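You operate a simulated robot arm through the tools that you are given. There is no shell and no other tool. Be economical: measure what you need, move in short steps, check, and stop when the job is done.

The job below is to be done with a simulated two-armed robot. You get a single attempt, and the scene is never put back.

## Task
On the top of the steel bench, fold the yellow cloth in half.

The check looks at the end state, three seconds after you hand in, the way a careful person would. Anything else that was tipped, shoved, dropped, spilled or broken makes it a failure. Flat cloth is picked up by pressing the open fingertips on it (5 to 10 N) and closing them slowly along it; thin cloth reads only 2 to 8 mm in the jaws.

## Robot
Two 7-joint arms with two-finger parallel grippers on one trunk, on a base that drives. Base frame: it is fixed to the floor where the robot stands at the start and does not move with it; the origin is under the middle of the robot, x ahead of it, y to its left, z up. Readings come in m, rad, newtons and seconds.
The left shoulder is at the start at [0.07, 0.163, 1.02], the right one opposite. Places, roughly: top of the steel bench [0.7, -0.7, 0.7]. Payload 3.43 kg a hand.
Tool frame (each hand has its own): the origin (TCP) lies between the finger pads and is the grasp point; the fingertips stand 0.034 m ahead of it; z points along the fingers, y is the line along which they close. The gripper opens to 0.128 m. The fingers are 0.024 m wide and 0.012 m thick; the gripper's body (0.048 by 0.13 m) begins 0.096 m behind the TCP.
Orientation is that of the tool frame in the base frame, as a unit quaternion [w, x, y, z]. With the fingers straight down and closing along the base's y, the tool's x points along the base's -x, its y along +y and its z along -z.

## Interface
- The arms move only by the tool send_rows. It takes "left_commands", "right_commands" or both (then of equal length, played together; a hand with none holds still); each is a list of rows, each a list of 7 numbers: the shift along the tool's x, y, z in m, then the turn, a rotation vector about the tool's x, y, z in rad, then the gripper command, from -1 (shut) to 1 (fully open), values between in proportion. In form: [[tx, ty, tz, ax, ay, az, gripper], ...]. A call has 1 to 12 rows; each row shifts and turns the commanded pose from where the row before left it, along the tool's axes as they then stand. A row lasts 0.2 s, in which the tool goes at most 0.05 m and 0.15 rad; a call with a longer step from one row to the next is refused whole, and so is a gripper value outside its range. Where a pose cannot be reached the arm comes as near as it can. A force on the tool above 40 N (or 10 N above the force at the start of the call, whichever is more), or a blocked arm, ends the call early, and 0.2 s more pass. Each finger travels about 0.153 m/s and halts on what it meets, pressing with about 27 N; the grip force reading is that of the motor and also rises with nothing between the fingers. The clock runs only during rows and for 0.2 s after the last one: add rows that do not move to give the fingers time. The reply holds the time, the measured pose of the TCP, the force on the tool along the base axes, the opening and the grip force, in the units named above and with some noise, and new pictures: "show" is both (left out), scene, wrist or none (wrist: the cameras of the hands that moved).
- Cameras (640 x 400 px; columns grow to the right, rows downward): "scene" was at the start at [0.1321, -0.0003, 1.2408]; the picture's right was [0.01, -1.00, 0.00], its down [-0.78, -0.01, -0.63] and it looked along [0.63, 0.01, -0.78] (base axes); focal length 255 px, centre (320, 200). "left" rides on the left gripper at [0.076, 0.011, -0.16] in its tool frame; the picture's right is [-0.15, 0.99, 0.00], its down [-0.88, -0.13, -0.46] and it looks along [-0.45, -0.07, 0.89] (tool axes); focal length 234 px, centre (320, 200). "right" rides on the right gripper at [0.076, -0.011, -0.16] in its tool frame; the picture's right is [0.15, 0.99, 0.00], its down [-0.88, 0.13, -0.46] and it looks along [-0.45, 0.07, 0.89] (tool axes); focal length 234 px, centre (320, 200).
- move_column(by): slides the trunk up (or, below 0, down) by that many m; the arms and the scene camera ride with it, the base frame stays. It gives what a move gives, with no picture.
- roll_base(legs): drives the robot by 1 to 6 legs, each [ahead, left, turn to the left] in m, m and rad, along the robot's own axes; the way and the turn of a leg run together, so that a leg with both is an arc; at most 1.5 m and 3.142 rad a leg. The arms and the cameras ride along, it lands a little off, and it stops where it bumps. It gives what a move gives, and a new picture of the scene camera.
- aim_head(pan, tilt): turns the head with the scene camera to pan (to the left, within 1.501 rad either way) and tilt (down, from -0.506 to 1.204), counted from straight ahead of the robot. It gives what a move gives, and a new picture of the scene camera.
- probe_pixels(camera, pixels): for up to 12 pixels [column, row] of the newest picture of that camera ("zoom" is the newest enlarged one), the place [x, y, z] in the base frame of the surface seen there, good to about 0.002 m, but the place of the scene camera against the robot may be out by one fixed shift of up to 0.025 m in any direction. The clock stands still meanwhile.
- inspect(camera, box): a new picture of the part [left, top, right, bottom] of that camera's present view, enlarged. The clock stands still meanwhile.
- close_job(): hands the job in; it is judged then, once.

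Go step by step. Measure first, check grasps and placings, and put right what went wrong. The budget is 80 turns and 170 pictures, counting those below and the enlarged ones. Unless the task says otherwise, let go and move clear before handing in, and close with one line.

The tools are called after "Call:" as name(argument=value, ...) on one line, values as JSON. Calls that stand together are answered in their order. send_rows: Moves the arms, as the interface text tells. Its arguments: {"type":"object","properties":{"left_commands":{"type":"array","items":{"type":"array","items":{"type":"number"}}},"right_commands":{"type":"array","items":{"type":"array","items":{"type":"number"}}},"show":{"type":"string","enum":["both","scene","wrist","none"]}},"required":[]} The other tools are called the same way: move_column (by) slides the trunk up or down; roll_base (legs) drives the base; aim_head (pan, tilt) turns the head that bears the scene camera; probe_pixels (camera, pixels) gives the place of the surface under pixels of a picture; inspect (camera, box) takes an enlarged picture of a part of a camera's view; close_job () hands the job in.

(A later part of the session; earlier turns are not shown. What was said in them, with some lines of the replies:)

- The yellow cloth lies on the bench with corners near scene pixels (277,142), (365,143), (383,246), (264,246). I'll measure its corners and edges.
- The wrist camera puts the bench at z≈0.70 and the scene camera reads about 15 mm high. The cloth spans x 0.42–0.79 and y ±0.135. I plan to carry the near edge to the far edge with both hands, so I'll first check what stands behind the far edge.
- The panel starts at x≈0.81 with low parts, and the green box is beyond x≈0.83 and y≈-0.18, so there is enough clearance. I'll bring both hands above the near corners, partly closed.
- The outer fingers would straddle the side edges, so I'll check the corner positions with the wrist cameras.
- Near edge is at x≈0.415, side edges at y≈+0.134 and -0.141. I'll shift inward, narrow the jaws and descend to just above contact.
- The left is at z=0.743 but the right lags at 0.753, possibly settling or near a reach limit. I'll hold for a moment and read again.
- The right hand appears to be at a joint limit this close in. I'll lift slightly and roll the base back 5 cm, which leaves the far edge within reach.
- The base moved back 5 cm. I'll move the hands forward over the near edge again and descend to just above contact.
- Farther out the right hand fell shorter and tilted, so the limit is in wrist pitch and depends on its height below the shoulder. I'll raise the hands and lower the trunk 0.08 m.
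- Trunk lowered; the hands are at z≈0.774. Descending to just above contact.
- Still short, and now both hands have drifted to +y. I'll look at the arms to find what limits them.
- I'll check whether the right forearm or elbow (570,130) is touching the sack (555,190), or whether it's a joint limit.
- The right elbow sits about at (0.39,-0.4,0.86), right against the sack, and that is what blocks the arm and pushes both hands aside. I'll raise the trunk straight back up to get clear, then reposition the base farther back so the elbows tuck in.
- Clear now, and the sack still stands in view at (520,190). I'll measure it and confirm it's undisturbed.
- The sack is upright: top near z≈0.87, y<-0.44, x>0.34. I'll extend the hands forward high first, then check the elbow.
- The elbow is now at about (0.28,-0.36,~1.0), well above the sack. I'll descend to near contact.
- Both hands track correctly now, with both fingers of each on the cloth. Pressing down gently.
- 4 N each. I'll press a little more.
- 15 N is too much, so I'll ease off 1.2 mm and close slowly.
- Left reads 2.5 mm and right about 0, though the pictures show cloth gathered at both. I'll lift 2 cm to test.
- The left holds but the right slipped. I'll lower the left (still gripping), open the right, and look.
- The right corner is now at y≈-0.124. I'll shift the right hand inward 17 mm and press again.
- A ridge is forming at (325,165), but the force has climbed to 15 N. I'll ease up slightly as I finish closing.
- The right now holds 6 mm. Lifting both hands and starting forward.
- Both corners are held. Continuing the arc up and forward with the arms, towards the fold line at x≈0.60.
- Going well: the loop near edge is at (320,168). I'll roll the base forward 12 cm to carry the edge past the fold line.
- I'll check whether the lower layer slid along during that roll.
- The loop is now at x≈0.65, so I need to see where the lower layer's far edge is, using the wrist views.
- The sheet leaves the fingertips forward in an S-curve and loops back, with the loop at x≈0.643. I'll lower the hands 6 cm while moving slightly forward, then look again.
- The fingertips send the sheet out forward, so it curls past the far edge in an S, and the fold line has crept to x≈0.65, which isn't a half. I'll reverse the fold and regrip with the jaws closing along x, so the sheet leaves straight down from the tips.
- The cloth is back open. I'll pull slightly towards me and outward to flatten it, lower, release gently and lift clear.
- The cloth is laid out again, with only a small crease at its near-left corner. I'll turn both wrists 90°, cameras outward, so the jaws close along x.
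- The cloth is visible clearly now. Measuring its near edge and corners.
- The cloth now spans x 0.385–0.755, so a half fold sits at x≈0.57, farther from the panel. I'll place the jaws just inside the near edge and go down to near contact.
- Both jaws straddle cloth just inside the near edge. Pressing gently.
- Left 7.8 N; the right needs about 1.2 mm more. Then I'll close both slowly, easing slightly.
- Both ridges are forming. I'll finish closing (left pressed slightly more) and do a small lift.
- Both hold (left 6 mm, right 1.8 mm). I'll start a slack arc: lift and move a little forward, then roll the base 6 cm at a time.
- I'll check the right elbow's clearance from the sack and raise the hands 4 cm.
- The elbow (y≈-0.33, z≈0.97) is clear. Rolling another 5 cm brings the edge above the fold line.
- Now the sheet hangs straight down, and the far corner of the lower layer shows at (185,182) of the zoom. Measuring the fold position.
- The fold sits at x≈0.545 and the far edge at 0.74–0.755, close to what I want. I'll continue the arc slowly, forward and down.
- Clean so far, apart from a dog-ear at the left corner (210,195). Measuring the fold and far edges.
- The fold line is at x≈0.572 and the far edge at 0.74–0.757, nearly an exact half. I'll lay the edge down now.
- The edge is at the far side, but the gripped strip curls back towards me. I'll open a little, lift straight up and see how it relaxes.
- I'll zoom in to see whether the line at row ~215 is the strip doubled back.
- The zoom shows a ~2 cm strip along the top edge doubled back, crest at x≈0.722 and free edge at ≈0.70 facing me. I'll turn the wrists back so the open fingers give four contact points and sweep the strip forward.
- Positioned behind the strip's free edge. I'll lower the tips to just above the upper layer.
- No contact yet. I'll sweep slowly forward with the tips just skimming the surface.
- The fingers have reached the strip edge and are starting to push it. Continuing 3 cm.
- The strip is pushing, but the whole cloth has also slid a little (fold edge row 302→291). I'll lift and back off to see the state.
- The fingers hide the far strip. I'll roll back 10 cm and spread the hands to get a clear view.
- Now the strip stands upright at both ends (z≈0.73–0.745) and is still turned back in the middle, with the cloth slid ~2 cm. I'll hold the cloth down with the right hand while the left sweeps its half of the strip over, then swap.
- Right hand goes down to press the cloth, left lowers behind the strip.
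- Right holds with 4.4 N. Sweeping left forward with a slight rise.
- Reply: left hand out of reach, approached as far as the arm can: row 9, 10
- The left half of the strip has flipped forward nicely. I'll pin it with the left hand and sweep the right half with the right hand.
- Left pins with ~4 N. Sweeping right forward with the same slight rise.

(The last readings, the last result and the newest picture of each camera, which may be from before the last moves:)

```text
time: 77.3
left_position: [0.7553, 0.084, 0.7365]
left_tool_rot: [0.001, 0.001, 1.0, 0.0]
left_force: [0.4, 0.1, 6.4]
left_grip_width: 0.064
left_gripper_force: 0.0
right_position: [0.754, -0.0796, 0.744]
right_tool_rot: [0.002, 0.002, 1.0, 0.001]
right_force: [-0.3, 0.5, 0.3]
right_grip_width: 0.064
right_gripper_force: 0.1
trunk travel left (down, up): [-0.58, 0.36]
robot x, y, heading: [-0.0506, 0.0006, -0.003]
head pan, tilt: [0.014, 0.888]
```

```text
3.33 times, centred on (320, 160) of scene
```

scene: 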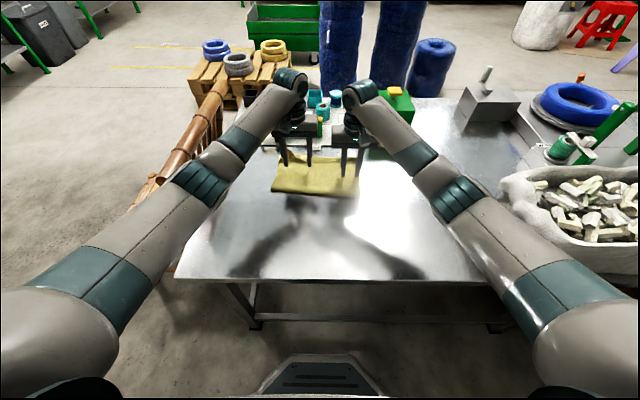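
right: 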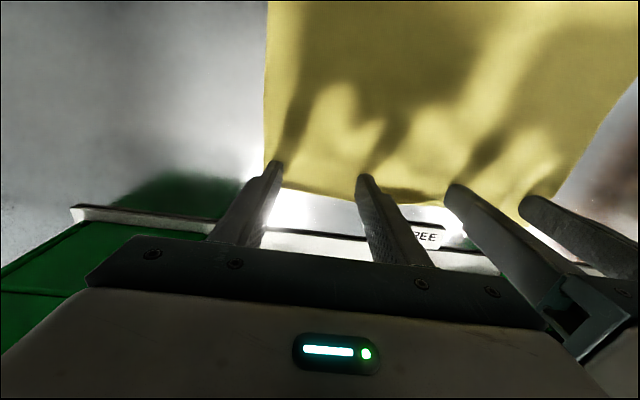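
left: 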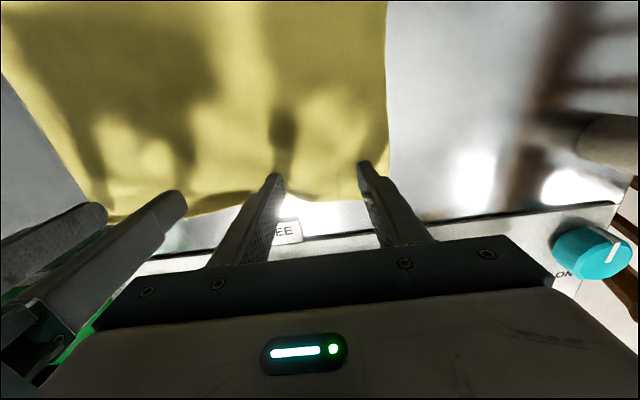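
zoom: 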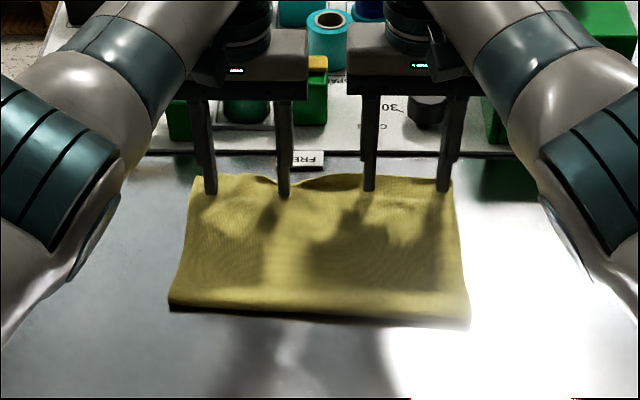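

The right half has flipped too. I'll press the right edge down briefly, then lift both and back off for a clear view.

Call:
send_rows(left_commands=[[0, 0, 0, 0, 0, 0, 0], [0, 0, 0, 0, 0, 0, 0], [0, 0, 0, 0, 0, 0, 0], [0, 0, -0.01, 0, 0, 0, 0], [0, 0, -0.03, 0, 0, 0, 0], [0.01, 0, -0.04, 0, 0, 0, 0], [0.05, 0, 0, 0, 0, 0, 0], [0.05, 0, 0, 0, 0, 0, 0], [0.04, 0.03, 0, 0, 0, 0, 0], [0.02, 0.04, 0, 0, 0, 0, 0], [0, 0.04, 0, 0, 0, 0, 0]], right_commands=[[0.003, 0, 0.004, 0, 0, 0, 0], [0, 0, 0.0035, 0, 0, 0, 0], [0, 0, 0, 0, 0, 0, 0], [0, 0, -0.01, 0, 0, 0, 0], [0, 0, -0.03, 0, 0, 0, 0], [0.01, 0, -0.04, 0, 0, 0, 0], [0.05, 0, 0, 0, 0, 0, 0], [0.05, 0, 0, 0, 0, 0, 0], [0.04, -0.03, 0, 0, 0, 0, 0], [0.02, -0.04, 0, 0, 0, 0, 0], [0, -0.03, 0, 0, 0, 0, 0]], show="none")

Call:
roll_base(legs=[[-0.12, 0, 0]])

Call:
inspect(camera="scene", box=[260, 100, 380, 180])

```text
time: 79.7
left_position: [0.5852, 0.1954, 0.8157]
left_tool_rot: [0.0, 0.001, 1.0, 0.0]
left_force: [-0.1, 0.0, -0.2]
left_grip_width: 0.064
left_gripper_force: 0.1
right_position: [0.5811, -0.1794, 0.8171]
right_tool_rot: [-0.001, 0.002, 1.0, 0.002]
right_force: [-0.8, -0.8, -0.4]
right_grip_width: 0.0642
right_gripper_force: 0.1
trunk travel left (down, up): [-0.58, 0.36]
robot x, y, heading: [-0.05, -0.0017, -0.006]
head pan, tilt: [0.014, 0.888]
```

```text
time: 80.9
left_position: [0.4677, 0.196, 0.815]
left_tool_rot: [0.001, 0.001, 1.0, 0.0]
left_force: [-0.9, 0.0, 0.9]
left_grip_width: 0.0639
left_gripper_force: 0.0
right_position: [0.4636, -0.1784, 0.8167]
right_tool_rot: [0.001, 0.002, 1.0, 0.0]
right_force: [0.2, -0.8, 0.0]
right_grip_width: 0.0641
right_gripper_force: 0.0
trunk travel left (down, up): [-0.58, 0.36]
robot x, y, heading: [-0.168, -0.0007, -0.002]
head pan, tilt: [0.014, 0.888]
```

scene: 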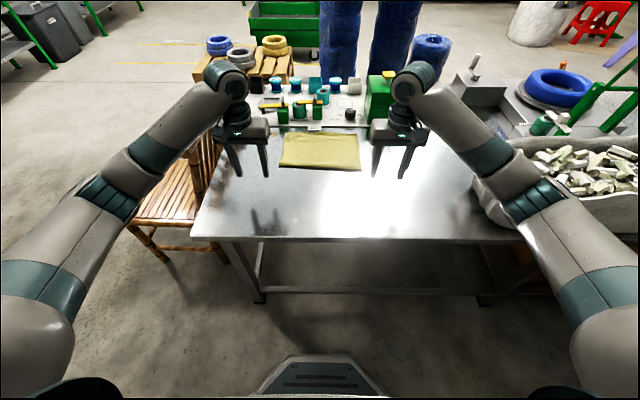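

```text
5.00 times, centred on (320, 140) of scene
```

zoom: 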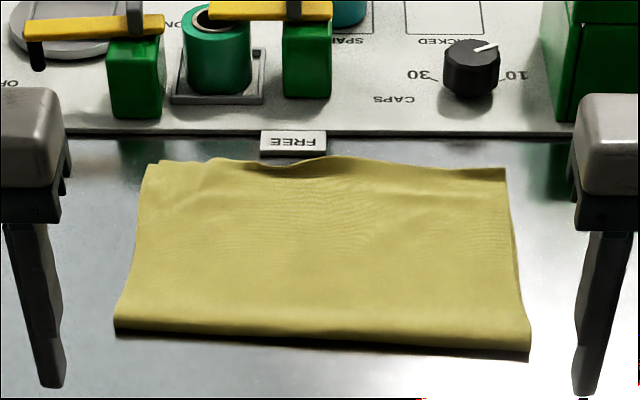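

That is now a clean fold. A last check of its extents and that the sack and the items beside it are undisturbed.

Call:
probe_pixels(camera="zoom", pixels=[[117, 325], [320, 340], [527, 345], [152, 168], [222, 165], [320, 165], [400, 170], [500, 172], [512, 230], [322, 250]])

Call:
inspect(camera="scene", box=[440, 60, 640, 260])

```text
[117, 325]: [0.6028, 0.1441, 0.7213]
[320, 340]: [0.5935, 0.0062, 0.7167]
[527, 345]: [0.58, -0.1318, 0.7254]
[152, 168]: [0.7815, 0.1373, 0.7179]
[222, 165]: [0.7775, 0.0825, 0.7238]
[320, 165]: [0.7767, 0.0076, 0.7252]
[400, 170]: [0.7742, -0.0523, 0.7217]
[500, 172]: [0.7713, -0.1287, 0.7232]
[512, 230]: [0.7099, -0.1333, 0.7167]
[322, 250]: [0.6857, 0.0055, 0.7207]
```

```text
2.00 times, centred on (540, 160) of scene
```

zoom: 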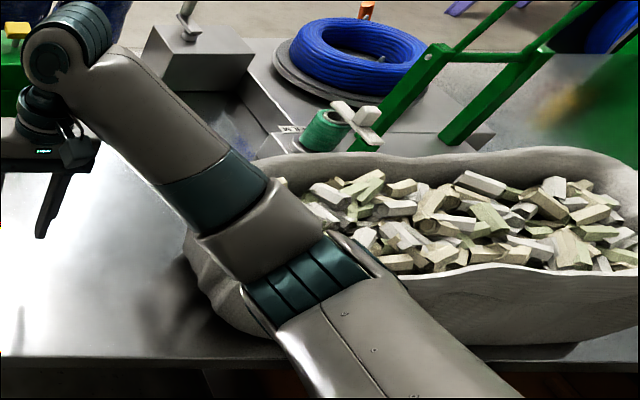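

The folded cloth measures about 0.185 × 0.275 m, half its original 0.37 m length, with the edges aligned at x≈0.775. The sack is upright with its contents in it, and the hands are clear, so I'm handing in.

Call:
close_job()

```text
The job is handed in.
```

The yellow cloth is folded in half on the steel bench with its edges lined up, and both hands are clear. My right elbow appears to have pressed against the sack of offcuts early on. The sack stayed upright with its contents in it, though I didn't measure whether it shifted.
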